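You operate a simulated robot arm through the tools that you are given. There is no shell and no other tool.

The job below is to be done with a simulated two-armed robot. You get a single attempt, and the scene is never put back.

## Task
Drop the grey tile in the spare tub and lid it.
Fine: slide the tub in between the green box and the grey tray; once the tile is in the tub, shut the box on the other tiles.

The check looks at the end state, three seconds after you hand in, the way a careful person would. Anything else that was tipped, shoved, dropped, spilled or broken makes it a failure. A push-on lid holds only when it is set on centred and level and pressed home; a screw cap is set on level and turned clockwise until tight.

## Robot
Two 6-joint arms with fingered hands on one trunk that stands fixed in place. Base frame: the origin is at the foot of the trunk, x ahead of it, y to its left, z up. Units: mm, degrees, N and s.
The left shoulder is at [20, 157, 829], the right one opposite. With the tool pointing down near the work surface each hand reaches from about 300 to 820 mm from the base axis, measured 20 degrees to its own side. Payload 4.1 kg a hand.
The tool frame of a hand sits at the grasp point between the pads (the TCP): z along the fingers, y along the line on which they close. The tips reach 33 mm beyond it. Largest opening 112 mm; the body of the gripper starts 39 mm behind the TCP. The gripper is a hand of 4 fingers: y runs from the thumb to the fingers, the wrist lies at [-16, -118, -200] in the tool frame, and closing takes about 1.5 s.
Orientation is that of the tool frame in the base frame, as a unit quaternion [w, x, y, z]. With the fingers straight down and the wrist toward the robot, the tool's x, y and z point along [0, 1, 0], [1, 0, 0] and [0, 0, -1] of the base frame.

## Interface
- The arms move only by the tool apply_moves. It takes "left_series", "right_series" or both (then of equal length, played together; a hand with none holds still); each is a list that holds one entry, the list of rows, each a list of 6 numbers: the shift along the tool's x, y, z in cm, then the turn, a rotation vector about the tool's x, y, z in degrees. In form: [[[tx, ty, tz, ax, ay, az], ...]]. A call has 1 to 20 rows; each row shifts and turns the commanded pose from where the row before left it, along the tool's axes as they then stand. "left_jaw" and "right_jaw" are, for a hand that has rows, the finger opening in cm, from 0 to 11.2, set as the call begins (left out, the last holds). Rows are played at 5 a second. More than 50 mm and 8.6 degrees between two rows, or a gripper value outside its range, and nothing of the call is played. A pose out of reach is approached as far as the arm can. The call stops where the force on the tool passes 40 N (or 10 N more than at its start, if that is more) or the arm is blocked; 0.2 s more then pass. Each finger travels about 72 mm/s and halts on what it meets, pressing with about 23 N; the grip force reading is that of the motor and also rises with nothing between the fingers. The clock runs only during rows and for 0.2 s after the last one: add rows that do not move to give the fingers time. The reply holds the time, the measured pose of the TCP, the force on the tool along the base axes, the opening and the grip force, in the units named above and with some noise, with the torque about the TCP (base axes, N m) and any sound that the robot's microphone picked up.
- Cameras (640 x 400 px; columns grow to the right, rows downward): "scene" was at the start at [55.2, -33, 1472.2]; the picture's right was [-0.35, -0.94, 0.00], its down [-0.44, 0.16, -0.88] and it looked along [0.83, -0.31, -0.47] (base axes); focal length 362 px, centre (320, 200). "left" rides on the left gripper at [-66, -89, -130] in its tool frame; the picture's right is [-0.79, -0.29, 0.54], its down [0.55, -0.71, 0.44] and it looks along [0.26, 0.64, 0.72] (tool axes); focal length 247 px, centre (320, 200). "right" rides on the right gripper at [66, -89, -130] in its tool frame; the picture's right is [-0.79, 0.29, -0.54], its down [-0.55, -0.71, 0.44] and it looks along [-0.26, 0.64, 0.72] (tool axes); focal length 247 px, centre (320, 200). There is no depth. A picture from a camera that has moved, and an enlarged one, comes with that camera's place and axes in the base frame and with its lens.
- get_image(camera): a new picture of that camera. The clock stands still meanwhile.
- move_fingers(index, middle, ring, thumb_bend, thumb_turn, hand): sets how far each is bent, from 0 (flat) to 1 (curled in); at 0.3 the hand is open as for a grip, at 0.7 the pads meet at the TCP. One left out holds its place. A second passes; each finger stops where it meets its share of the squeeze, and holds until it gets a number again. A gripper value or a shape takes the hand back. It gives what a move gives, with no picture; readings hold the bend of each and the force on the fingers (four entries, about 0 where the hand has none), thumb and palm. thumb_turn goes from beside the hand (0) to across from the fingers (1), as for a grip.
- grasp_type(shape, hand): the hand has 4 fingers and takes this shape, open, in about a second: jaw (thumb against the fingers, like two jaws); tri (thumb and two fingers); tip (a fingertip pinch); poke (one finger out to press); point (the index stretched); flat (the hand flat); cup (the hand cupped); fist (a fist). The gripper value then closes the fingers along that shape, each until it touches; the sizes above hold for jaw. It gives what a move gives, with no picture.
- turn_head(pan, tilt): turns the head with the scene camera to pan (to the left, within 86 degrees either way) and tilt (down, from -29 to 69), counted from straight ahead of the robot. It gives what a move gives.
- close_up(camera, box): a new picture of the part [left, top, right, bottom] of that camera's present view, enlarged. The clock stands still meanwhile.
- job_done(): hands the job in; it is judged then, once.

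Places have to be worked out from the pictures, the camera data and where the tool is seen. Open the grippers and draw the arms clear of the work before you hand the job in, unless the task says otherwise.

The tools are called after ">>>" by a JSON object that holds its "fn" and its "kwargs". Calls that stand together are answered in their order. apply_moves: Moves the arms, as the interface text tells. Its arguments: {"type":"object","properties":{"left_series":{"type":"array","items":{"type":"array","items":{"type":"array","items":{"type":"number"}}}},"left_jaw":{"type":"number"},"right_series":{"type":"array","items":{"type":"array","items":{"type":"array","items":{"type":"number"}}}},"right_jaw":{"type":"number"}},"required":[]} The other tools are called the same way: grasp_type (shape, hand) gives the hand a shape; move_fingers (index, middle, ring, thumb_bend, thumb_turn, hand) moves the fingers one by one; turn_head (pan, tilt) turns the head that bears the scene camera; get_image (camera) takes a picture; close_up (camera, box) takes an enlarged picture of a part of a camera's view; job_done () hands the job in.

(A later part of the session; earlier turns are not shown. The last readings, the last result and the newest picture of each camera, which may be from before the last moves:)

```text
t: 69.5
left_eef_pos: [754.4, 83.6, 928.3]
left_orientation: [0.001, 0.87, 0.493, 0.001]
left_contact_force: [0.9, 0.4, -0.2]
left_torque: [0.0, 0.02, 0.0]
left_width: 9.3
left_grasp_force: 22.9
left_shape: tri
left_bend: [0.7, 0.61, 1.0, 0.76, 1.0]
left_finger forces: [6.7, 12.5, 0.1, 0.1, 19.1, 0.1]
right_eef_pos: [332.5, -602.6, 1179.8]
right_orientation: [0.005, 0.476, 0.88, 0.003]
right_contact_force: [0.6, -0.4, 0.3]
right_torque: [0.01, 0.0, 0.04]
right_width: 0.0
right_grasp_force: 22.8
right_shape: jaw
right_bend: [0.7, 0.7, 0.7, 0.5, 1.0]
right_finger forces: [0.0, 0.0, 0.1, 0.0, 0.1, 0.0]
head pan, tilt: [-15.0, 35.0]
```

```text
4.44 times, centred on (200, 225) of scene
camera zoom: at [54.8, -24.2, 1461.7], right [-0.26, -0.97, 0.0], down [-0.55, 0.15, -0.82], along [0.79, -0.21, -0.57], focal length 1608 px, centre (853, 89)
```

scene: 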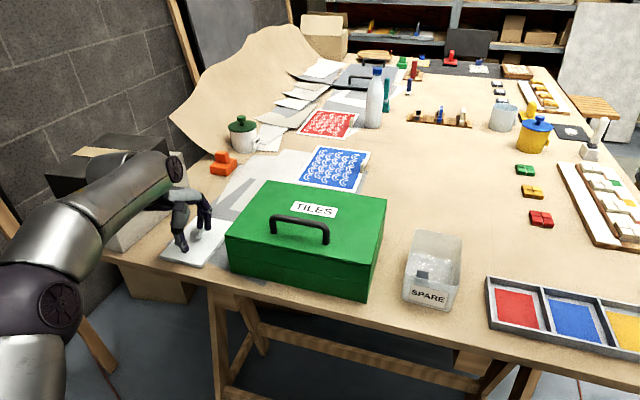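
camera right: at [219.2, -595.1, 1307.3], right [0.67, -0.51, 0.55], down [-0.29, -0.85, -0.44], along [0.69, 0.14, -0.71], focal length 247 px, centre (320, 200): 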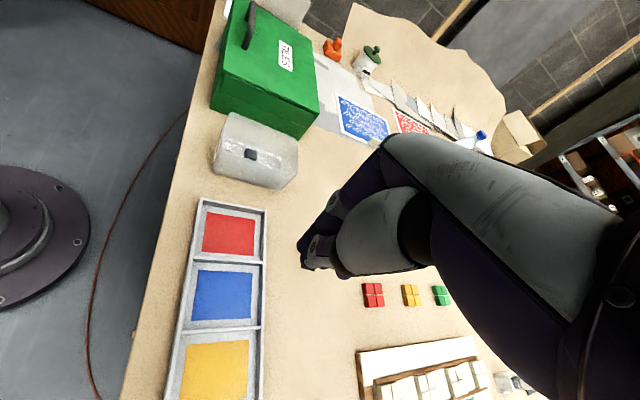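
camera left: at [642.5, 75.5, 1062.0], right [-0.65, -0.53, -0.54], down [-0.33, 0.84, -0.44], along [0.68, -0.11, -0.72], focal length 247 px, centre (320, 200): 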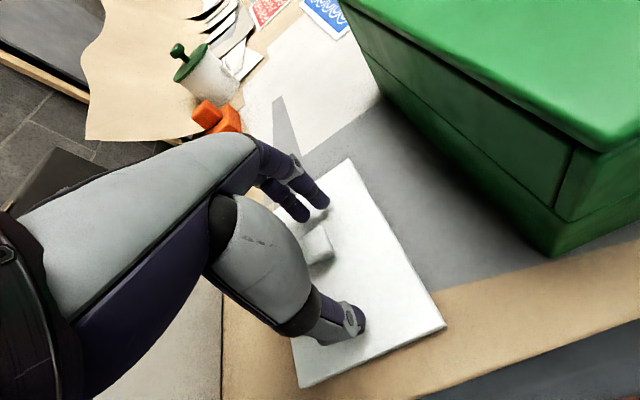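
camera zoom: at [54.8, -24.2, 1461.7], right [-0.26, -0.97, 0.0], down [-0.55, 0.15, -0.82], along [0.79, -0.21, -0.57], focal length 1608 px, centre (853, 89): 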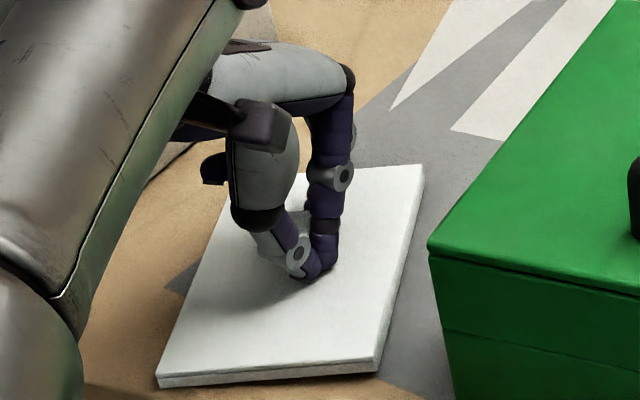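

The lid turned on the table and the opening reads only 9 mm, so the grip is not square on the knob. I reopen and take stock before going on.

>>> {"fn": "apply_moves", "kwargs": {"left_series": [[[0, 0, 0, 0, 0, 0], [0, 0, 0, 0, 0, 0], [0, 0, 0, 0, 0, 0], [0, 0, 0, 0, 0, 0], [0, 0, 0, 0, 0, 0], [0, 0, 0, 0, 0, 0], [0, 0, -1.5, 0, 0, 0], [0, -3, -3, 0, 0, 0], [0, -3, -3, 0, 0, 0], [0, 0, 0, 0, 0, 0]]], "left_jaw": 8}}

>>> {"fn": "get_image", "kwargs": {"camera": "left"}}

>>> {"fn": "close_up", "kwargs": {"camera": "scene", "box": [130, 170, 260, 280]}}

```text
t: 71.7
left_eef_pos: [704.5, 115.4, 1003.0]
left_orientation: [0.0, 0.87, 0.493, 0.001]
left_contact_force: [0.6, -0.5, 0.4]
left_torque: [0.01, -0.02, 0.0]
left_width: 79.9
left_grasp_force: 0.0
left_shape: tri
left_bend: [0.26, 0.37, 0.99, 0.58, 0.99]
left_finger forces: [0.0, 0.0, 0.0, 0.0, 0.1, 0.1]
right_eef_pos: [332.6, -602.1, 1178.0]
right_orientation: [0.005, 0.476, 0.879, 0.002]
right_contact_force: [0.4, 0.0, -0.4]
right_torque: [0.01, -0.02, 0.0]
right_width: 0.0
right_grasp_force: 23.3
right_shape: jaw
right_bend: [0.7, 0.7, 0.7, 0.5, 1.0]
right_finger forces: [0.0, 0.0, 0.1, 0.0, 0.1, 0.0]
head pan, tilt: [-15.0, 35.0]
```

```text
taken
camera left: at [594.7, 104.8, 1132.4], right [-0.65, -0.53, -0.54], down [-0.33, 0.84, -0.44], along [0.68, -0.11, -0.72], focal length 247 px, centre (320, 200)
```

left: 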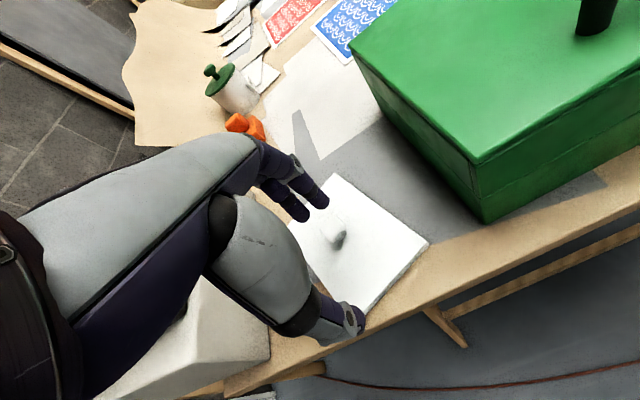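

```text
3.64 times, centred on (195, 225) of scene
camera zoom: at [54.9, -24.2, 1461.7], right [-0.26, -0.97, 0.0], down [-0.55, 0.15, -0.82], along [0.79, -0.21, -0.57], focal length 1315 px, centre (774, 109)
```

zoom: 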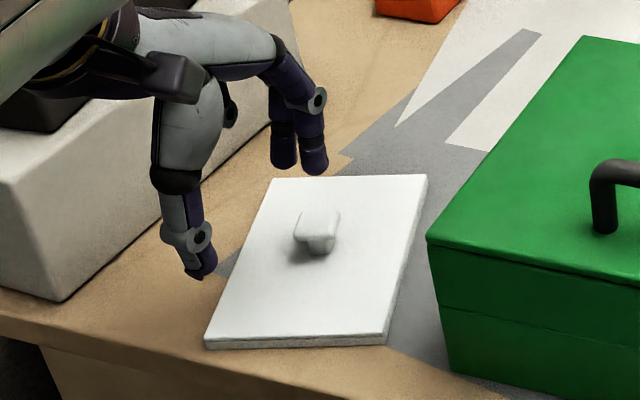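

The lid turned about 20° to yaw −11° but is otherwise fine, with the knob at (764,91). This yaw suits the left arm's reach better. I turn the hand 20° to match and re-approach, keeping the thumb centred on the knob this time.

>>> {"fn": "apply_moves", "kwargs": {"left_series": [[[0, 0, 0, 0, 0, -7], [0, 0, 0, 0, 0, -7], [0, 0, 0, 0, 0, -6.3], [-0.4, 1.5, 2, 0, 0, 0], [-0.4, 1.5, 2, 0, 0, 0], [-0.4, 1.5, 0, 0, 0, 0], [0, 0, 0, 0, 0, 0]]]}}

>>> {"fn": "get_image", "kwargs": {"camera": "left"}}

>>> {"fn": "close_up", "kwargs": {"camera": "scene", "box": [130, 170, 260, 280]}}

```text
t: 73.3
left_eef_pos: [742.6, 95.3, 962.5]
left_orientation: [-0.001, 0.769, 0.639, 0.0]
left_contact_force: [0.7, 0.1, 0.1]
left_torque: [0.0, 0.02, 0.01]
left_width: 79.8
left_grasp_force: 0.1
left_shape: tri
left_bend: [0.26, 0.37, 0.99, 0.58, 0.99]
left_finger forces: [0.0, 0.0, 0.0, 0.0, 0.1, 0.1]
right_eef_pos: [332.9, -602.1, 1179.4]
right_orientation: [0.006, 0.476, 0.879, 0.003]
right_contact_force: [0.7, 0.3, -0.7]
right_torque: [0.02, -0.02, 0.0]
right_width: 0.0
right_grasp_force: 22.7
right_shape: jaw
right_bend: [0.7, 0.7, 0.7, 0.5, 1.0]
right_finger forces: [0.0, 0.1, 0.0, 0.0, 0.0, 0.0]
head pan, tilt: [-15.0, 35.0]
```

```text
taken
camera left: at [643.0, 47.2, 1091.4], right [-0.43, -0.73, -0.54], down [-0.6, 0.67, -0.44], along [0.68, 0.13, -0.72], focal length 247 px, centre (320, 200)
```

left: 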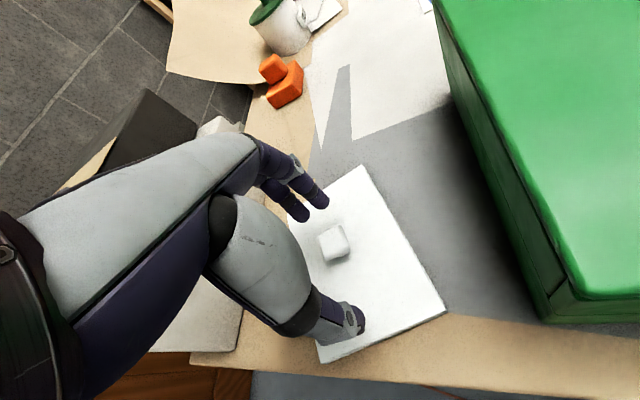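

```text
3.64 times, centred on (195, 225) of scene
camera zoom: at [54.7, -24.2, 1461.7], right [-0.26, -0.97, 0.0], down [-0.55, 0.15, -0.82], along [0.79, -0.21, -0.57], focal length 1315 px, centre (774, 109)
```

zoom: 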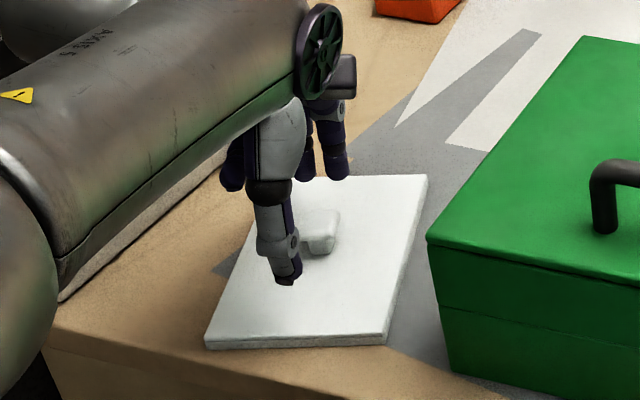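

Now the knob is straight ahead, with no sideways offset and about 22 mm toward the fingers. I advance 8 mm, lower around it, then advance the rest.

>>> {"fn": "apply_moves", "kwargs": {"left_series": [[[0, 0.9, 0, 0, 0, 0], [0, 0, 1.5, 0, 0, 0], [0, 0, 1.5, 0, 0, 0], [0, 0.7, 0.3, 0, 0, 0], [0, 0.7, 0, 0, 0, 0], [0, 0, 0, 0, 0, 0]]]}}

>>> {"fn": "close_up", "kwargs": {"camera": "left", "box": [250, 160, 450, 360]}}

>>> {"fn": "close_up", "kwargs": {"camera": "scene", "box": [150, 180, 250, 270]}}

```text
t: 74.7
left_eef_pos: [765.9, 89.4, 929.0]
left_orientation: [0.001, 0.769, 0.639, 0.0]
left_contact_force: [-0.3, -1.0, -0.6]
left_torque: [0.04, 0.0, 0.01]
left_width: 79.7
left_grasp_force: 0.0
left_shape: tri
left_bend: [0.26, 0.37, 0.99, 0.58, 0.99]
left_finger forces: [0.0, 0.1, 0.0, 0.0, 0.0, 0.0]
right_eef_pos: [332.5, -602.0, 1178.9]
right_orientation: [0.005, 0.477, 0.879, 0.003]
right_contact_force: [0.0, 0.9, -0.4]
right_torque: [0.02, -0.03, -0.01]
right_width: 0.2
right_grasp_force: 23.0
right_shape: jaw
right_bend: [0.7, 0.7, 0.7, 0.5, 1.0]
right_finger forces: [0.1, 0.0, 0.1, 0.1, 0.0, 0.0]
head pan, tilt: [-15.0, 35.0]
```

```text
2.00 times, centred on (350, 260) of left
camera zoom: at [666.7, 41.5, 1059.0], right [-0.43, -0.73, -0.54], down [-0.6, 0.67, -0.44], along [0.68, 0.13, -0.72], focal length 494 px, centre (260, 80)
```

zoom: 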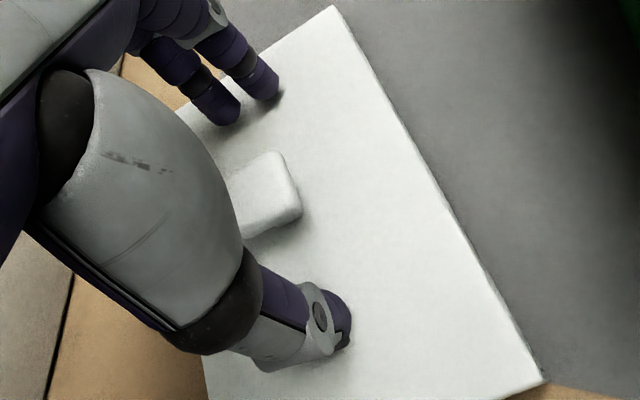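

```text
4.44 times, centred on (200, 225) of scene
camera zoom: at [54.7, -24.2, 1461.7], right [-0.26, -0.97, 0.0], down [-0.55, 0.15, -0.82], along [0.79, -0.21, -0.57], focal length 1608 px, centre (853, 89)
```

zoom: 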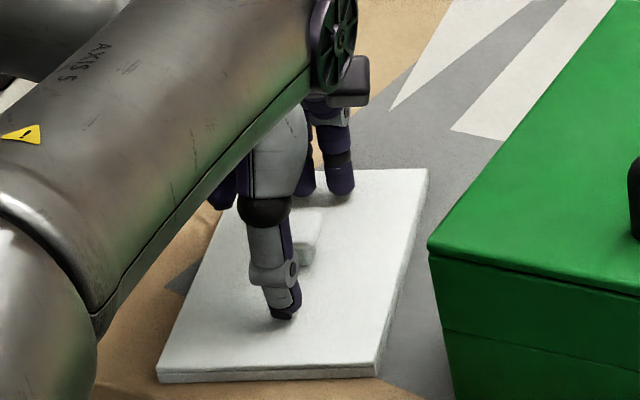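

The knob is about 6 mm toward the thumb from centre, with no sideways error. I shift back 5 mm and close partway to check symmetry.

>>> {"fn": "apply_moves", "kwargs": {"left_series": [[[0, -0.5, 0.1, 0, 0, 0], [0, 0, 0, 0, 0, 0], [0, 0, 0, 0, 0, 0], [0, 0, 0, 0, 0, 0], [0, 0, 0, 0, 0, 0]]], "left_jaw": 4}}

>>> {"fn": "close_up", "kwargs": {"camera": "left", "box": [250, 160, 450, 360]}}

>>> {"fn": "close_up", "kwargs": {"camera": "scene", "box": [150, 180, 250, 270]}}

```text
t: 75.9
left_eef_pos: [762.4, 91.3, 928.0]
left_orientation: [-0.001, 0.769, 0.639, 0.0]
left_contact_force: [0.4, 0.0, 0.4]
left_torque: [-0.03, 0.0, -0.02]
left_width: 40.5
left_grasp_force: 0.0
left_shape: tri
left_bend: [0.76, 0.5, 0.99, 0.73, 1.0]
left_finger forces: [0.0, 0.1, 0.0, 0.0, 0.0, 0.0]
right_eef_pos: [332.9, -601.5, 1179.2]
right_orientation: [0.005, 0.475, 0.88, 0.003]
right_contact_force: [-0.6, -0.2, -1.0]
right_torque: [0.03, -0.02, 0.0]
right_width: 0.0
right_grasp_force: 23.4
right_shape: jaw
right_bend: [0.7, 0.7, 0.7, 0.5, 1.0]
right_finger forces: [0.0, 0.0, 0.0, 0.0, 0.1, 0.1]
head pan, tilt: [-15.0, 35.0]
```

```text
2.00 times, centred on (350, 260) of left
camera zoom: at [661.9, 43.1, 1058.7], right [-0.43, -0.73, -0.54], down [-0.6, 0.67, -0.44], along [0.68, 0.13, -0.72], focal length 494 px, centre (260, 80)
```

zoom: 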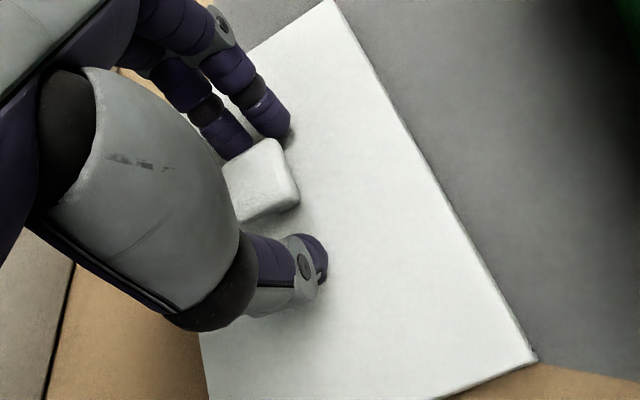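

```text
4.44 times, centred on (200, 225) of scene
camera zoom: at [54.8, -24.2, 1461.7], right [-0.26, -0.97, 0.0], down [-0.55, 0.15, -0.82], along [0.79, -0.21, -0.57], focal length 1608 px, centre (853, 89)
```

zoom: 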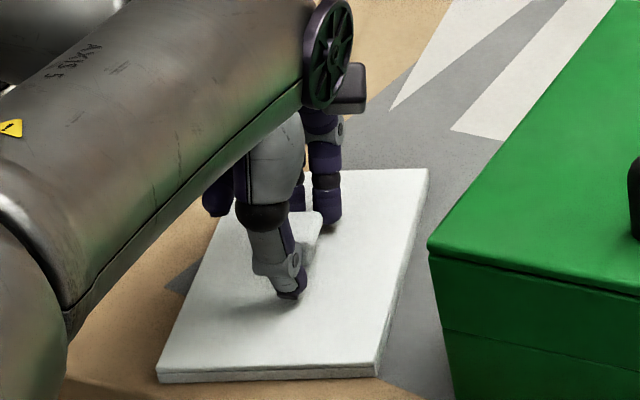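

The knob is centred between the index, middle finger and thumb. I close fully to pinch it.

>>> {"fn": "apply_moves", "kwargs": {"left_series": [[[0, 0, 0, 0, 0, 0], [0, 0, 0, 0, 0, 0], [0, 0, 0, 0, 0, 0], [0, 0, 0, 0, 0, 0], [0, 0, 0, 0, 0, 0]]], "left_jaw": 0}}

>>> {"fn": "close_up", "kwargs": {"camera": "left", "box": [250, 160, 450, 360]}}

>>> {"fn": "close_up", "kwargs": {"camera": "scene", "box": [150, 180, 250, 270]}}

```text
t: 77.1
left_eef_pos: [761.1, 90.6, 929.0]
left_orientation: [0.0, 0.769, 0.639, 0.0]
left_contact_force: [0.3, -0.2, 0.4]
left_torque: [-0.01, 0.01, 0.0]
left_width: 20.8
left_grasp_force: 23.3
left_shape: tri
left_bend: [0.75, 0.61, 1.0, 0.75, 1.0]
left_finger forces: [9.5, 7.4, 0.0, 0.0, 18.3, 0.0]
right_eef_pos: [333.2, -602.0, 1179.3]
right_orientation: [0.005, 0.476, 0.879, 0.003]
right_contact_force: [-0.1, -0.5, 1.0]
right_torque: [0.02, -0.01, 0.0]
right_width: 0.1
right_grasp_force: 23.0
right_shape: jaw
right_bend: [0.7, 0.7, 0.7, 0.5, 1.0]
right_finger forces: [0.1, 0.0, 0.0, 0.0, 0.0, 0.0]
head pan, tilt: [-15.0, 35.0]
```

```text
2.00 times, centred on (350, 260) of left
camera zoom: at [661.9, 43.1, 1058.7], right [-0.43, -0.73, -0.54], down [-0.6, 0.67, -0.44], along [0.68, 0.13, -0.72], focal length 494 px, centre (260, 80)
```

zoom: 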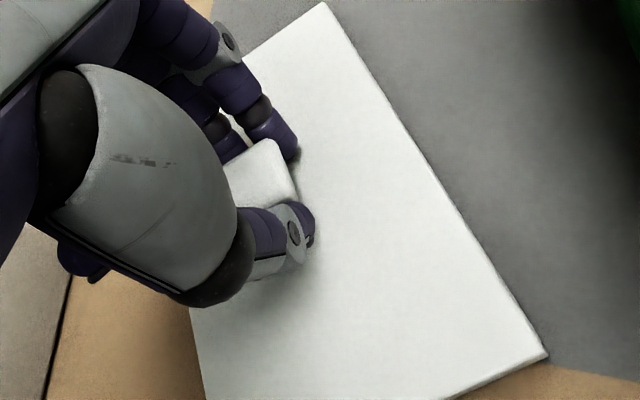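

```text
4.44 times, centred on (200, 225) of scene
camera zoom: at [54.8, -24.2, 1461.7], right [-0.26, -0.97, 0.0], down [-0.55, 0.15, -0.82], along [0.79, -0.21, -0.57], focal length 1608 px, centre (853, 89)
```

zoom: 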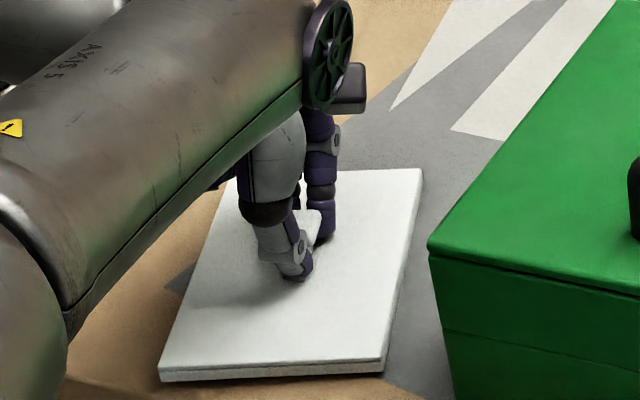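

The grip is balanced: 20.8 mm on the knob, about 18 N. I lift gently while drawing back slightly, and check the lid stays level.

>>> {"fn": "apply_moves", "kwargs": {"left_series": [[[0, 0, -0.5, 0, 0, 0], [0, -0.5, -1, 0, 0, 0], [0, -1, -1.5, 0, 0, 0], [0, -1.5, -2, 0, 0, 0], [0, -2, -2, 0, 0, 0], [0, 0, 0, 0, 0, 0]]]}}

>>> {"fn": "get_image", "kwargs": {"camera": "left"}}

>>> {"fn": "get_image", "kwargs": {"camera": "scene"}}

>>> {"fn": "get_image", "kwargs": {"camera": "right"}}

```text
t: 78.5
left_eef_pos: [711.4, 101.4, 999.3]
left_orientation: [0.0, 0.769, 0.639, 0.0]
left_contact_force: [0.5, 0.4, -0.9]
left_torque: [0.02, 0.01, 0.02]
left_width: 21.2
left_grasp_force: 23.3
left_shape: tri
left_bend: [0.75, 0.61, 1.0, 0.75, 1.0]
left_finger forces: [10.0, 7.4, 0.0, 0.0, 18.0, 0.1]
right_eef_pos: [331.4, -602.8, 1178.9]
right_orientation: [0.005, 0.476, 0.879, 0.003]
right_contact_force: [0.5, 0.5, 0.2]
right_torque: [0.0, 0.0, -0.01]
right_width: 0.0
right_grasp_force: 23.0
right_shape: jaw
right_bend: [0.7, 0.7, 0.7, 0.5, 1.0]
right_finger forces: [0.0, 0.0, 0.0, 0.0, 0.1, 0.0]
head pan, tilt: [-15.0, 35.0]
```

```text
taken
camera left: at [612.1, 53.6, 1129.1], right [-0.43, -0.73, -0.54], down [-0.6, 0.67, -0.44], along [0.68, 0.13, -0.72], focal length 247 px, centre (320, 200)
```

left: 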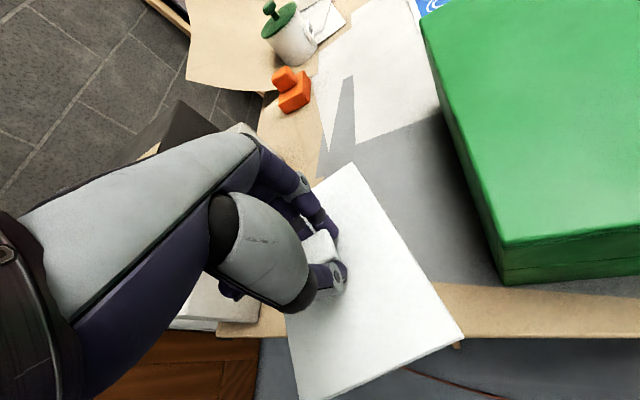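

```text
taken
```

scene: 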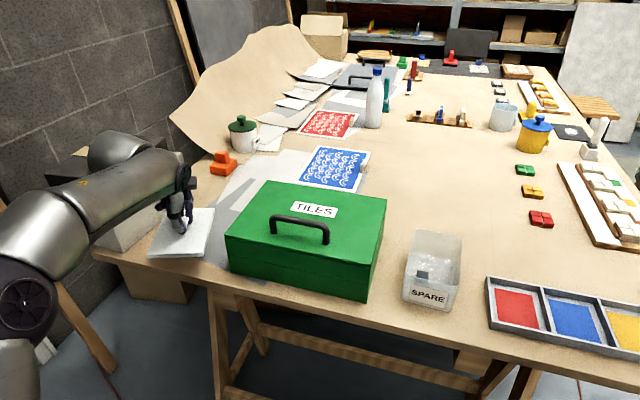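

```text
taken
camera right: at [219.5, -594.9, 1307.3], right [0.67, -0.51, 0.55], down [-0.29, -0.85, -0.44], along [0.69, 0.13, -0.71], focal length 247 px, centre (320, 200)
```

right: 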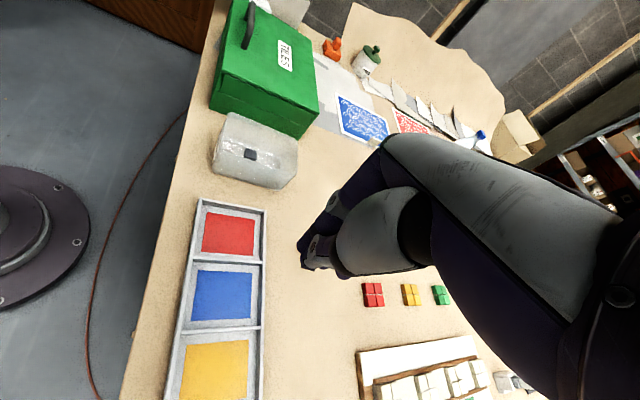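

The lid is held and comes up level. I raise it further while drawing back, well above the box height, before carrying it across.

>>> {"fn": "apply_moves", "kwargs": {"left_series": [[[0, -2, -2.5, 0, 0, 0], [0, -2, -2.5, 0, 0, 0], [0, -2, -2.5, 0, 0, 0], [0, -2, -2.5, 0, 0, 0], [0, -2, -2, 0, 0, 0], [0, 0, 0, 0, 0, 0]]]}}

>>> {"fn": "get_image", "kwargs": {"camera": "left"}}

>>> {"fn": "get_image", "kwargs": {"camera": "scene"}}

```text
t: 79.9
left_eef_pos: [611.3, 119.4, 1119.2]
left_orientation: [0.0, 0.77, 0.639, 0.0]
left_contact_force: [0.1, 0.7, -0.8]
left_torque: [0.01, 0.01, 0.02]
left_width: 21.3
left_grasp_force: 22.8
left_shape: tri
left_bend: [0.75, 0.61, 1.0, 0.76, 1.0]
left_finger forces: [10.0, 7.3, 0.1, 0.1, 17.8, 0.1]
right_eef_pos: [332.2, -602.3, 1179.2]
right_orientation: [0.005, 0.476, 0.879, 0.003]
right_contact_force: [0.8, -0.4, -0.7]
right_torque: [0.0, -0.02, -0.02]
right_width: 0.1
right_grasp_force: 23.5
right_shape: jaw
right_bend: [0.7, 0.7, 0.7, 0.5, 1.0]
right_finger forces: [0.0, 0.0, 0.0, 0.0, 0.1, 0.0]
head pan, tilt: [-15.0, 35.0]
```

```text
taken
camera left: at [513.3, 71.1, 1248.9], right [-0.43, -0.73, -0.54], down [-0.6, 0.67, -0.43], along [0.68, 0.14, -0.72], focal length 247 px, centre (320, 200)
```

left: 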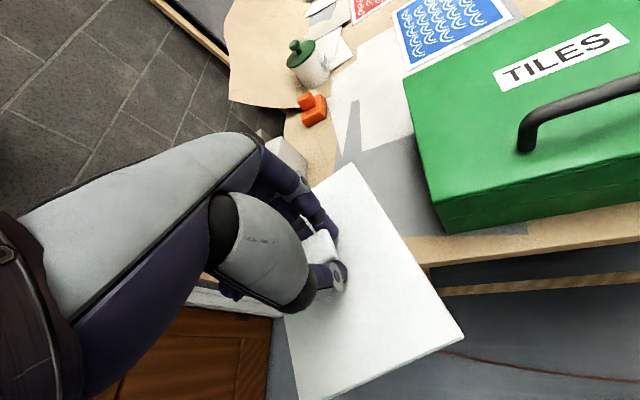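

```text
taken
```

scene: 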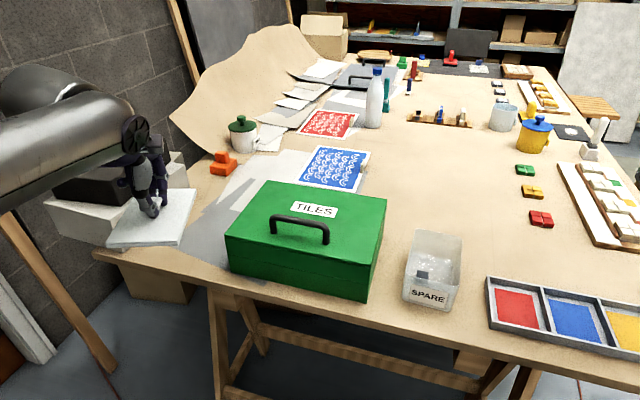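

From the left view the lid is square in the hand (about 1° off, centre within 3 mm of the grasp). I carry it across in front of and above the box, then turn it clockwise to match the tub.

>>> {"fn": "apply_moves", "kwargs": {"left_series": [[[-3.87, -0.82, 0, 0, 0, 0], [-3.87, -0.82, 0, 0, 0, 0], [-3.87, -0.82, 0, 0, 0, 0], [-3.87, -0.82, 0, 0, 0, 0], [-3.87, -0.82, 0, 0, 0, 0], [-3.87, -0.82, 0, 0, 0, 0], [0, 0, 0, 0, 0, 6.45], [0, 0, 0, 0, 0, 6.45], [0, 0, 0, 0, 0, 6.45], [0, 0, 0, 0, 0, 6.45], [0, 0, 0, 0, 0, 0]]]}}

>>> {"fn": "get_image", "kwargs": {"camera": "left"}}

>>> {"fn": "get_image", "kwargs": {"camera": "scene"}}

>>> {"fn": "get_image", "kwargs": {"camera": "right"}}

```text
t: 82.3
left_eef_pos: [522.3, -99.8, 1118.5]
left_orientation: [0.001, 0.893, 0.45, 0.0]
left_contact_force: [-0.1, -0.1, 0.6]
left_torque: [0.03, 0.02, 0.05]
left_width: 20.9
left_grasp_force: 22.8
left_shape: tri
left_bend: [0.75, 0.61, 1.0, 0.76, 1.0]
left_finger forces: [10.1, 7.2, 0.0, 0.1, 17.8, 0.0]
right_eef_pos: [331.6, -601.6, 1178.4]
right_orientation: [0.005, 0.476, 0.88, 0.003]
right_contact_force: [0.6, 0.3, -0.7]
right_torque: [0.0, -0.02, -0.02]
right_width: 0.0
right_grasp_force: 23.1
right_shape: jaw
right_bend: [0.7, 0.7, 0.7, 0.5, 1.0]
right_finger forces: [0.0, 0.1, 0.0, 0.0, 0.1, 0.1]
head pan, tilt: [-15.0, 35.0]
```

```text
taken
camera left: at [411.7, -100.2, 1248.4], right [-0.7, -0.47, -0.54], down [-0.24, 0.87, -0.44], along [0.67, -0.18, -0.72], focal length 247 px, centre (320, 200)
```

left: 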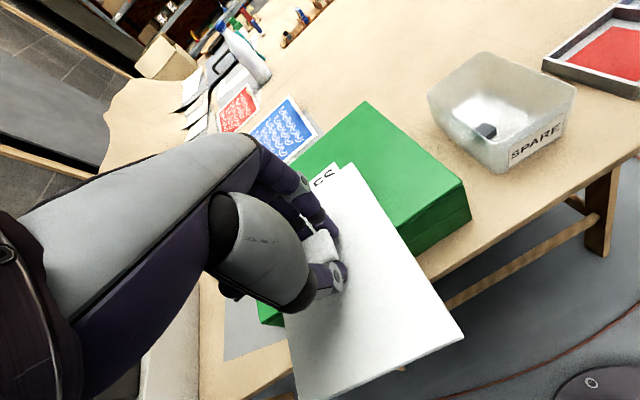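

```text
taken
```

scene: 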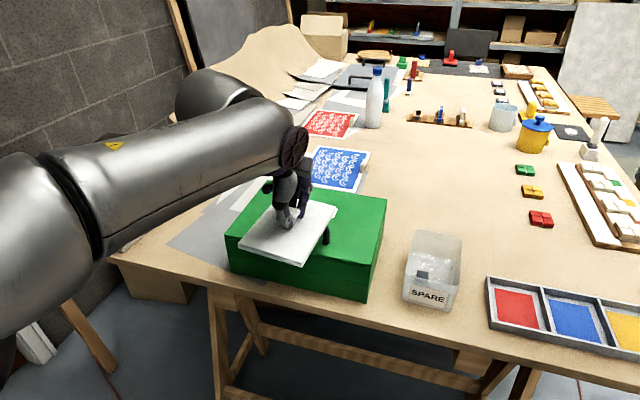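

```text
taken
camera right: at [219.4, -594.9, 1307.4], right [0.67, -0.51, 0.55], down [-0.29, -0.85, -0.44], along [0.69, 0.13, -0.71], focal length 247 px, centre (320, 200)
```

right: 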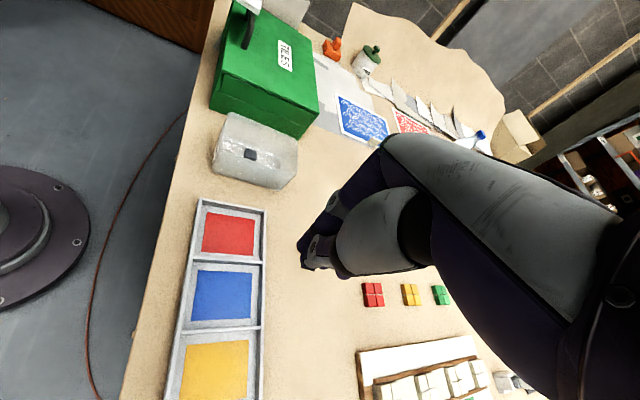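

The lid is turned to the tub's angle and clears the box handle. I carry it over the tub and stop about 10 cm above for a check.

>>> {"fn": "apply_moves", "kwargs": {"left_series": [[[-3.01, 2.0, 0, 0, 0, 0], [-3.01, 2.0, 0, 0, 0, 0], [-3.01, 2.0, 0, 0, 0, 0], [-3.01, 2.0, 0, 0, 0, 0], [-3.01, 2.0, 0, 0, 0, 0], [-3.01, 2.0, 0, 0, 0, 0], [-3.01, 2.0, 0, 0, 0, 0], [-3.01, 2.0, 0, 0, 0, 0], [0, 0, 2.5, 0, 0, 0], [0, 0, 0, 0, 0, 0]]]}}

>>> {"fn": "get_image", "kwargs": {"camera": "left"}}

>>> {"fn": "get_image", "kwargs": {"camera": "scene"}}

>>> {"fn": "get_image", "kwargs": {"camera": "right"}}

```text
t: 84.5
left_eef_pos: [493.2, -301.5, 1077.9]
left_orientation: [0.0, 0.892, 0.452, 0.0]
left_contact_force: [0.6, 0.0, -0.8]
left_torque: [0.0, 0.02, 0.01]
left_width: 20.8
left_grasp_force: 23.3
left_shape: tri
left_bend: [0.75, 0.61, 1.0, 0.76, 1.0]
left_finger forces: [9.7, 7.1, 0.1, 0.1, 17.4, 0.0]
left hand out of reach, approached as far as the arm can: row 5, 6, 7, 8
right_eef_pos: [333.9, -602.6, 1177.7]
right_orientation: [0.005, 0.477, 0.879, 0.002]
right_contact_force: [-0.6, -0.3, 0.0]
right_torque: [0.01, -0.02, -0.03]
right_width: 0.0
right_grasp_force: 23.4
right_shape: jaw
right_bend: [0.7, 0.7, 0.7, 0.5, 1.0]
right_finger forces: [0.0, 0.0, 0.0, 0.0, 0.0, 0.0]
head pan, tilt: [-15.0, 35.0]
```

```text
taken
camera left: at [383.0, -302.3, 1208.5], right [-0.7, -0.47, -0.54], down [-0.24, 0.87, -0.44], along [0.67, -0.17, -0.72], focal length 247 px, centre (320, 200)
```

left: 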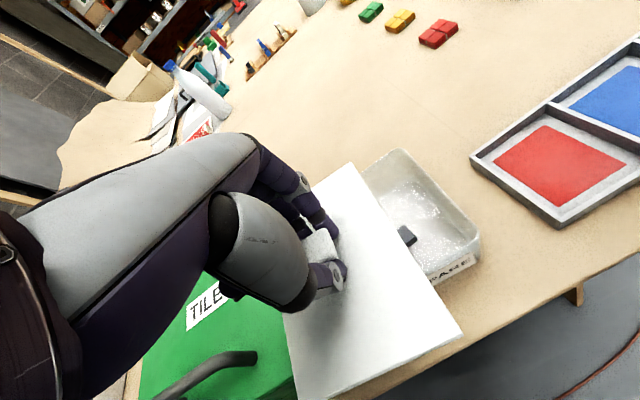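

```text
taken
```

scene: 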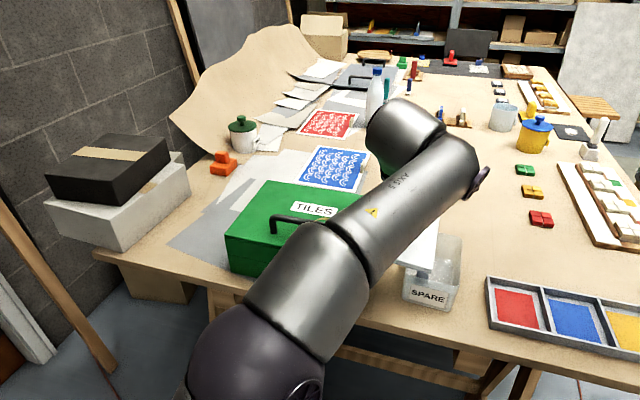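

```text
taken
camera right: at [219.4, -594.9, 1307.4], right [0.67, -0.51, 0.55], down [-0.29, -0.85, -0.44], along [0.69, 0.13, -0.71], focal length 247 px, centre (320, 200)
```

right: 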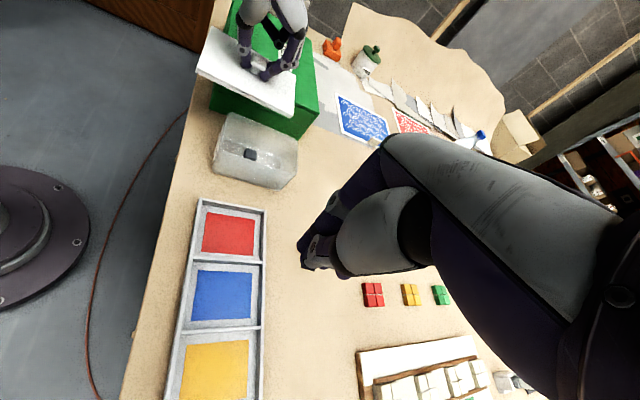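

The left arm runs out of reach at (493,-302) at this height, and lower down it gains some. My plan: the left hand lowers the lid, still level, as near over the tub as it can and rests it on the rim. The right hand, which reaches easily, then takes the knob to centre and press it. I descend carefully in stages, clear of the box.

>>> {"fn": "apply_moves", "kwargs": {"left_series": [[[0, 0, 1.2, 0, 0, 0], [0, 0, 1.2, 0, 0, 0], [-0.6, 0.6, 0, 0, 0, 0], [-0.6, 0.6, 0, 0, 0, 0], [-0.6, 0.6, 0, 0, 0, 0], [0, 0, 0, 0, 0, 0]]]}}

>>> {"fn": "get_image", "kwargs": {"camera": "left"}}

>>> {"fn": "close_up", "kwargs": {"camera": "right", "box": [180, 0, 340, 210]}}

```text
t: 85.9
left_eef_pos: [498.7, -326.4, 1054.6]
left_orientation: [0.001, 0.893, 0.451, 0.0]
left_contact_force: [0.5, -0.1, -0.9]
left_torque: [0.02, 0.0, -0.03]
left_width: 20.9
left_grasp_force: 23.1
left_shape: tri
left_bend: [0.75, 0.61, 1.0, 0.76, 1.0]
left_finger forces: [9.8, 6.9, 0.1, 0.0, 17.5, 0.0]
right_eef_pos: [332.1, -602.4, 1179.9]
right_orientation: [0.006, 0.477, 0.879, 0.002]
right_contact_force: [0.5, -0.1, -0.4]
right_torque: [0.01, 0.03, -0.01]
right_width: 0.3
right_grasp_force: 23.2
right_shape: jaw
right_bend: [0.7, 0.7, 0.7, 0.5, 1.0]
right_finger forces: [0.0, 0.0, 0.0, 0.0, 0.1, 0.0]
head pan, tilt: [-15.0, 35.0]
```

```text
taken
camera left: at [387.4, -326.9, 1184.7], right [-0.7, -0.47, -0.54], down [-0.24, 0.87, -0.44], along [0.67, -0.17, -0.72], focal length 247 px, centre (320, 200)
```

left: 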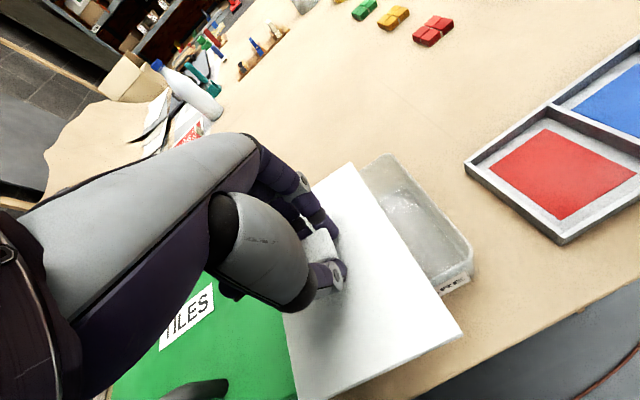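

```text
1.90 times, centred on (260, 105) of right
camera zoom: at [219.4, -594.9, 1307.4], right [0.67, -0.51, 0.55], down [-0.29, -0.85, -0.44], along [0.69, 0.13, -0.71], focal length 470 px, centre (434, 381)
```

zoom: 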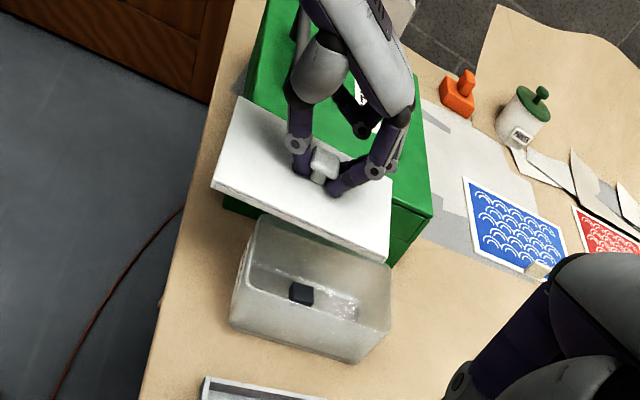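

It moved the full step without hitting the limit. I continue diagonally down and across toward the tub centre, keeping the lid above the rim.

>>> {"fn": "apply_moves", "kwargs": {"left_series": [[[-0.75, 0.74, 0.5, 0, 0, 0], [-0.75, 0.74, 0.5, 0, 0, 0], [-0.75, 0.74, 0.6, 0, 0, 0], [-0.75, 0.74, 0.6, 0, 0, 0], [-0.75, 0.74, 0.5, 0, 0, 0], [-0.75, 0.74, 0.4, 0, 0, 0], [0, 0, 0, 0, 0, 0]]]}}

>>> {"fn": "get_image", "kwargs": {"camera": "left"}}

>>> {"fn": "close_up", "kwargs": {"camera": "right", "box": [180, 0, 340, 210]}}

```text
t: 87.5
left_eef_pos: [484.8, -367.6, 1010.2]
left_orientation: [0.0, 0.893, 0.45, 0.001]
left_contact_force: [0.4, -0.1, -0.4]
left_torque: [-0.01, 0.0, 0.01]
left_width: 21.3
left_grasp_force: 23.1
left_shape: tri
left_bend: [0.75, 0.61, 1.0, 0.76, 1.0]
left_finger forces: [9.8, 7.0, 0.0, 0.0, 17.4, 0.1]
left hand out of reach, approached as far as the arm can: row 1, 2, 3, 4, 5, 6
right_eef_pos: [332.4, -602.1, 1179.7]
right_orientation: [0.005, 0.476, 0.879, 0.003]
right_contact_force: [-0.4, 0.8, -0.3]
right_torque: [0.0, 0.03, 0.01]
right_width: 0.1
right_grasp_force: 22.8
right_shape: jaw
right_bend: [0.7, 0.7, 0.7, 0.5, 1.0]
right_finger forces: [0.0, 0.1, 0.0, 0.0, 0.1, 0.0]
head pan, tilt: [-15.0, 35.0]
```

```text
taken
camera left: at [373.6, -366.8, 1139.7], right [-0.7, -0.47, -0.54], down [-0.24, 0.87, -0.44], along [0.67, -0.18, -0.72], focal length 247 px, centre (320, 200)
```

left: 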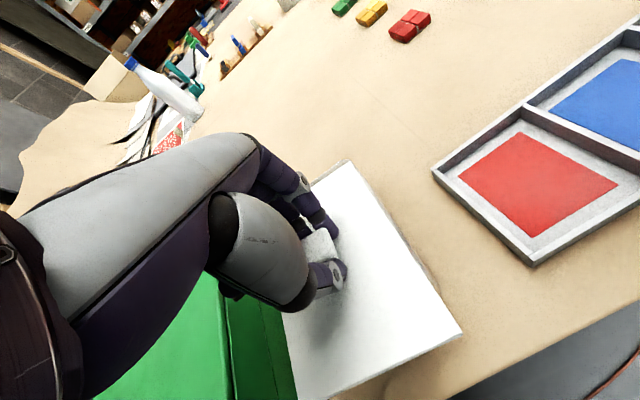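

```text
1.90 times, centred on (260, 105) of right
camera zoom: at [219.5, -594.9, 1307.4], right [0.67, -0.51, 0.55], down [-0.29, -0.85, -0.44], along [0.69, 0.13, -0.71], focal length 470 px, centre (434, 381)
```

zoom: 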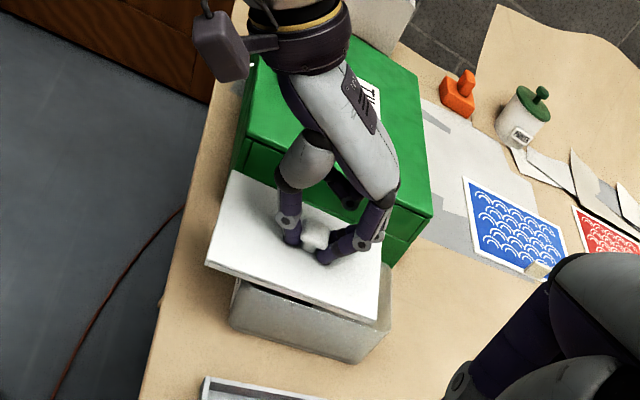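

The lid hovers about 6 mm above the rim, level, but about 30 mm short along the tub's length. Its centre of mass is well inside the rim, so it can rest there. I lower gently to contact.

>>> {"fn": "apply_moves", "kwargs": {"left_series": [[[0, 0.5, 0.3, 0, 0, 0], [0, 0, 0.2, 0, 0, 0], [0, 0, 0.2, 0, 0, 0], [0, 0, 0, 0, 0, 0]]]}}

>>> {"fn": "close_up", "kwargs": {"camera": "right", "box": [180, 60, 300, 210]}}

>>> {"fn": "turn_head", "kwargs": {"pan": -30, "tilt": 50}}

>>> {"fn": "get_image", "kwargs": {"camera": "scene"}}

```text
t: 88.5
left_eef_pos: [486.0, -367.3, 1001.1]
left_orientation: [0.0, 0.893, 0.451, -0.001]
left_contact_force: [0.5, 0.5, 1.2]
left_torque: [-0.01, 0.01, 0.01]
left_width: 20.9
left_grasp_force: 23.5
left_shape: tri
left_bend: [0.75, 0.61, 1.0, 0.76, 1.0]
left_finger forces: [9.3, 6.9, 0.0, 0.0, 18.4, 0.0]
left hand out of reach, approached as far as the arm can: row 1
right_eef_pos: [332.6, -602.3, 1178.3]
right_orientation: [0.006, 0.476, 0.879, 0.003]
right_contact_force: [-0.4, 0.6, 0.3]
right_torque: [0.01, -0.01, -0.02]
right_width: 0.0
right_grasp_force: 23.0
right_shape: jaw
right_bend: [0.7, 0.7, 0.7, 0.5, 1.0]
right_finger forces: [0.1, 0.0, 0.1, 0.1, 0.0, 0.0]
head pan, tilt: [-15.0, 35.0]
```

```text
2.67 times, centred on (240, 135) of right
camera zoom: at [219.4, -594.9, 1307.4], right [0.67, -0.51, 0.55], down [-0.29, -0.85, -0.44], along [0.69, 0.13, -0.71], focal length 659 px, centre (533, 373)
```

zoom: 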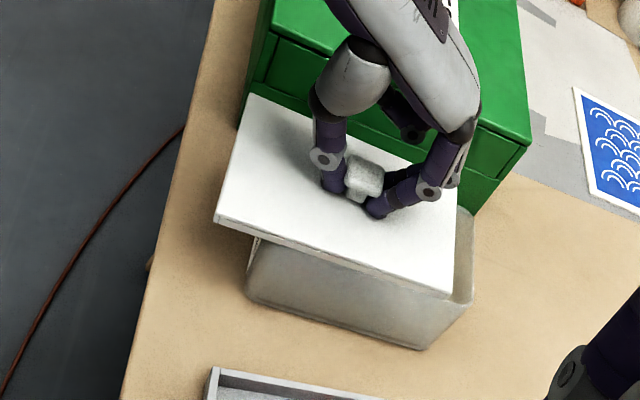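

```text
t: 89.3
left_eef_pos: [485.6, -366.4, 999.7]
left_orientation: [0.0, 0.892, 0.451, 0.0]
left_contact_force: [1.0, 0.1, 0.3]
left_torque: [-0.01, -0.01, 0.01]
left_width: 21.0
left_grasp_force: 23.5
left_shape: tri
left_bend: [0.75, 0.61, 1.0, 0.76, 1.0]
left_finger forces: [9.2, 6.9, 0.0, 0.1, 18.3, 0.0]
right_eef_pos: [331.2, -602.8, 1179.5]
right_orientation: [0.005, 0.476, 0.879, 0.003]
right_contact_force: [0.1, 0.3, -0.1]
right_torque: [-0.01, 0.02, -0.04]
right_width: 0.0
right_grasp_force: 23.1
right_shape: jaw
right_bend: [0.7, 0.7, 0.7, 0.5, 1.0]
right_finger forces: [0.0, 0.1, 0.1, 0.0, 0.0, 0.1]
head pan, tilt: [-30.0, 50.0]
```

```text
taken
```

scene: 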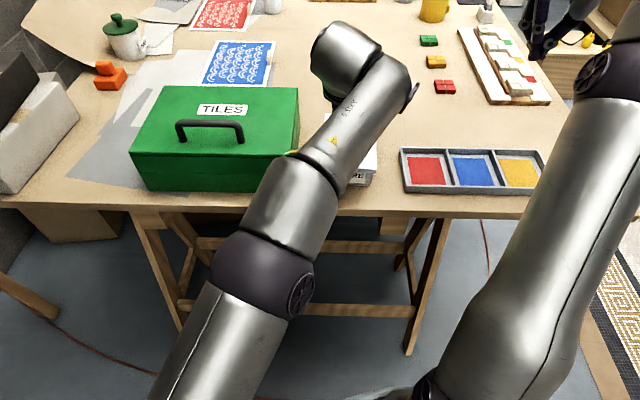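

The lid is just about touching. I lower a few more millimetres until the rim carries it.

>>> {"fn": "apply_moves", "kwargs": {"left_series": [[[0, 0, 0.2, 0, 0, 0], [0, 0, 0.2, 0, 0, 0], [0, 0, 0, 0, 0, 0]]]}}

>>> {"fn": "close_up", "kwargs": {"camera": "right", "box": [180, 60, 300, 210]}}

```text
t: 90.1
left_eef_pos: [485.6, -367.7, 1000.4]
left_orientation: [0.002, 0.892, 0.452, 0.001]
left_contact_force: [-0.2, -0.2, 9.7]
left_torque: [-0.1, 0.12, 0.01]
left_width: 21.2
left_grasp_force: 23.0
left_shape: tri
left_bend: [0.75, 0.61, 1.0, 0.76, 1.0]
left_finger forces: [12.9, 8.0, 0.0, 0.0, 24.6, 0.0]
right_eef_pos: [332.6, -601.3, 1179.1]
right_orientation: [0.006, 0.477, 0.879, 0.002]
right_contact_force: [-0.8, -0.6, 0.2]
right_torque: [0.0, -0.01, -0.04]
right_width: 0.1
right_grasp_force: 22.7
right_shape: jaw
right_bend: [0.7, 0.7, 0.7, 0.5, 1.0]
right_finger forces: [0.0, 0.0, 0.0, 0.1, 0.1, 0.1]
head pan, tilt: [-30.0, 50.0]
```

```text
2.67 times, centred on (240, 135) of right
camera zoom: at [219.3, -594.7, 1307.5], right [0.67, -0.51, 0.55], down [-0.29, -0.85, -0.44], along [0.69, 0.13, -0.71], focal length 659 px, centre (533, 373)
```

zoom: 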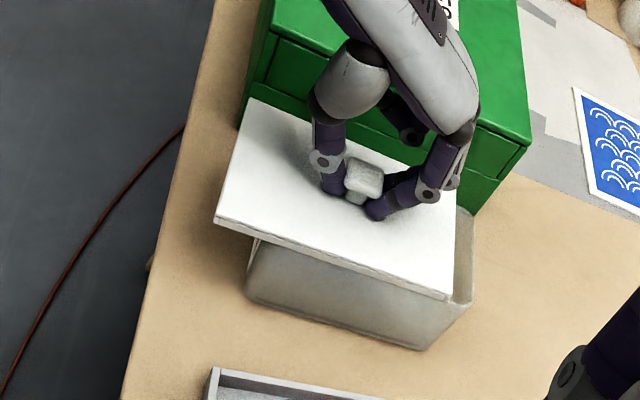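

The rim now carries the lid (about 10 N), and its centre is well inside the tub's outline. I ease the force, open the left fingers, and lift straight off.

>>> {"fn": "apply_moves", "kwargs": {"left_series": [[[0, 0, -0.15, 0, 0, 0], [0, 0, 0, 0, 0, 0], [0, 0, 0, 0, 0, 0]]]}}

>>> {"fn": "apply_moves", "kwargs": {"left_series": [[[0, 0, 0, 0, 0, 0], [0, 0, 0, 0, 0, 0], [0, 0, 0, 0, 0, 0], [0, 0, 0, 0, 0, 0], [0, 0, 0, 0, 0, 0]]], "left_jaw": 6}}

>>> {"fn": "close_up", "kwargs": {"camera": "right", "box": [180, 60, 300, 210]}}

>>> {"fn": "get_image", "kwargs": {"camera": "left"}}

```text
t: 90.9
left_eef_pos: [485.8, -367.7, 999.7]
left_orientation: [0.0, 0.893, 0.45, 0.001]
left_contact_force: [2.6, -0.9, 10.8]
left_torque: [-0.16, 0.02, 0.0]
left_width: 21.5
left_grasp_force: 23.1
left_shape: tri
left_bend: [0.75, 0.61, 1.0, 0.76, 1.0]
left_finger forces: [15.6, 8.1, 0.0, 0.0, 24.1, 0.1]
right_eef_pos: [332.3, -602.4, 1178.7]
right_orientation: [0.007, 0.476, 0.879, 0.002]
right_contact_force: [0.1, 0.5, -0.8]
right_torque: [0.01, 0.0, 0.0]
right_width: 0.0
right_grasp_force: 22.9
right_shape: jaw
right_bend: [0.7, 0.7, 0.7, 0.5, 1.0]
right_finger forces: [0.1, 0.1, 0.0, 0.0, 0.1, 0.0]
head pan, tilt: [-30.0, 50.0]
```

```text
t: 92.1
left_eef_pos: [486.4, -368.9, 1000.1]
left_orientation: [0.001, 0.893, 0.451, 0.001]
left_contact_force: [-1.6, 1.0, 15.2]
left_torque: [-0.13, 0.0, -0.04]
left_width: 54.3
left_grasp_force: 0.1
left_shape: tri
left_bend: [0.77, 0.44, 0.99, 0.71, 1.0]
left_finger forces: [6.4, 3.2, 0.1, 0.0, 5.9, 0.0]
right_eef_pos: [331.4, -601.8, 1178.0]
right_orientation: [0.006, 0.476, 0.88, 0.001]
right_contact_force: [0.5, -0.3, 0.0]
right_torque: [0.01, 0.02, -0.03]
right_width: 0.0
right_grasp_force: 23.4
right_shape: jaw
right_bend: [0.7, 0.7, 0.7, 0.5, 1.0]
right_finger forces: [0.1, 0.0, 0.1, 0.0, 0.0, 0.0]
head pan, tilt: [-30.0, 50.0]
```

```text
2.67 times, centred on (240, 135) of right
camera zoom: at [219.1, -594.7, 1307.5], right [0.67, -0.51, 0.55], down [-0.29, -0.85, -0.44], along [0.69, 0.13, -0.71], focal length 659 px, centre (533, 373)
```

zoom: 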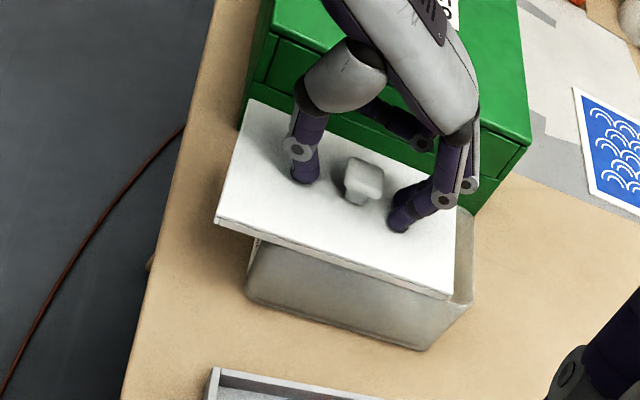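

```text
taken
camera left: at [374.9, -367.6, 1128.9], right [-0.7, -0.47, -0.54], down [-0.24, 0.87, -0.44], along [0.67, -0.18, -0.72], focal length 247 px, centre (320, 200)
```

left: 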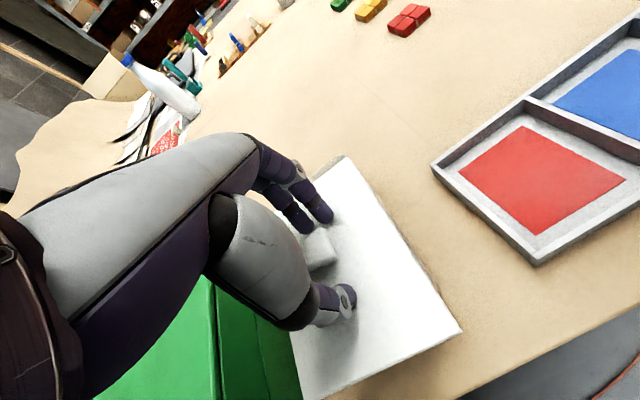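

The knob is free; the fingertips press on the plate a little. I raise slightly, open wider, then lift off up and back.

>>> {"fn": "apply_moves", "kwargs": {"left_series": [[[0, -0.1, -0.4, 0, 0, 0], [0, 0, 0, 0, 0, 0], [0, 0, 0, 0, 0, 0], [0, 0, 0, 0, 0, 0], [0, -0.5, -1, 0, 0, 0], [0, -0.6, -1, 0, 0, 0], [0, -0.6, -1, 0, 0, 0], [0, -1.2, -2, 0, 0, 0], [0, -1.2, -2, 0, 0, 0], [0, 0, 0, 0, 0, 0]]], "left_jaw": 9}}

>>> {"fn": "close_up", "kwargs": {"camera": "right", "box": [180, 60, 300, 210]}}

>>> {"fn": "get_image", "kwargs": {"camera": "left"}}

```text
t: 94.3
left_eef_pos: [452.1, -342.4, 1072.9]
left_orientation: [-0.001, 0.892, 0.451, 0.0]
left_contact_force: [0.5, -1.1, 1.8]
left_torque: [0.01, 0.02, -0.01]
left_width: 89.9
left_grasp_force: 0.0
left_shape: tri
left_bend: [0.25, 0.34, 0.99, 0.51, 0.99]
left_finger forces: [0.0, 0.0, 0.1, 0.0, 0.0, 0.0]
right_eef_pos: [332.2, -602.7, 1178.6]
right_orientation: [0.005, 0.477, 0.879, 0.003]
right_contact_force: [0.7, -0.1, -0.2]
right_torque: [0.01, -0.01, 0.01]
right_width: 0.1
right_grasp_force: 23.2
right_shape: jaw
right_bend: [0.7, 0.7, 0.7, 0.5, 1.0]
right_finger forces: [0.0, 0.1, 0.0, 0.0, 0.1, 0.1]
head pan, tilt: [-30.0, 50.0]
```

```text
2.67 times, centred on (240, 135) of right
camera zoom: at [219.5, -594.9, 1307.3], right [0.67, -0.51, 0.55], down [-0.29, -0.85, -0.44], along [0.69, 0.13, -0.71], focal length 659 px, centre (533, 373)
```

zoom: 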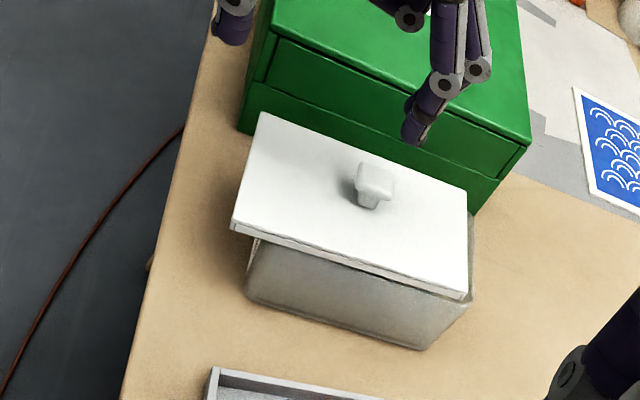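

```text
taken
camera left: at [341.8, -342.1, 1203.2], right [-0.7, -0.47, -0.54], down [-0.24, 0.87, -0.44], along [0.67, -0.17, -0.72], focal length 247 px, centre (320, 200)
```

left: 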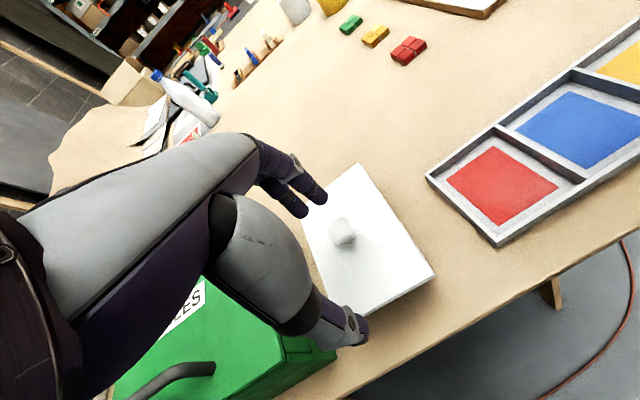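

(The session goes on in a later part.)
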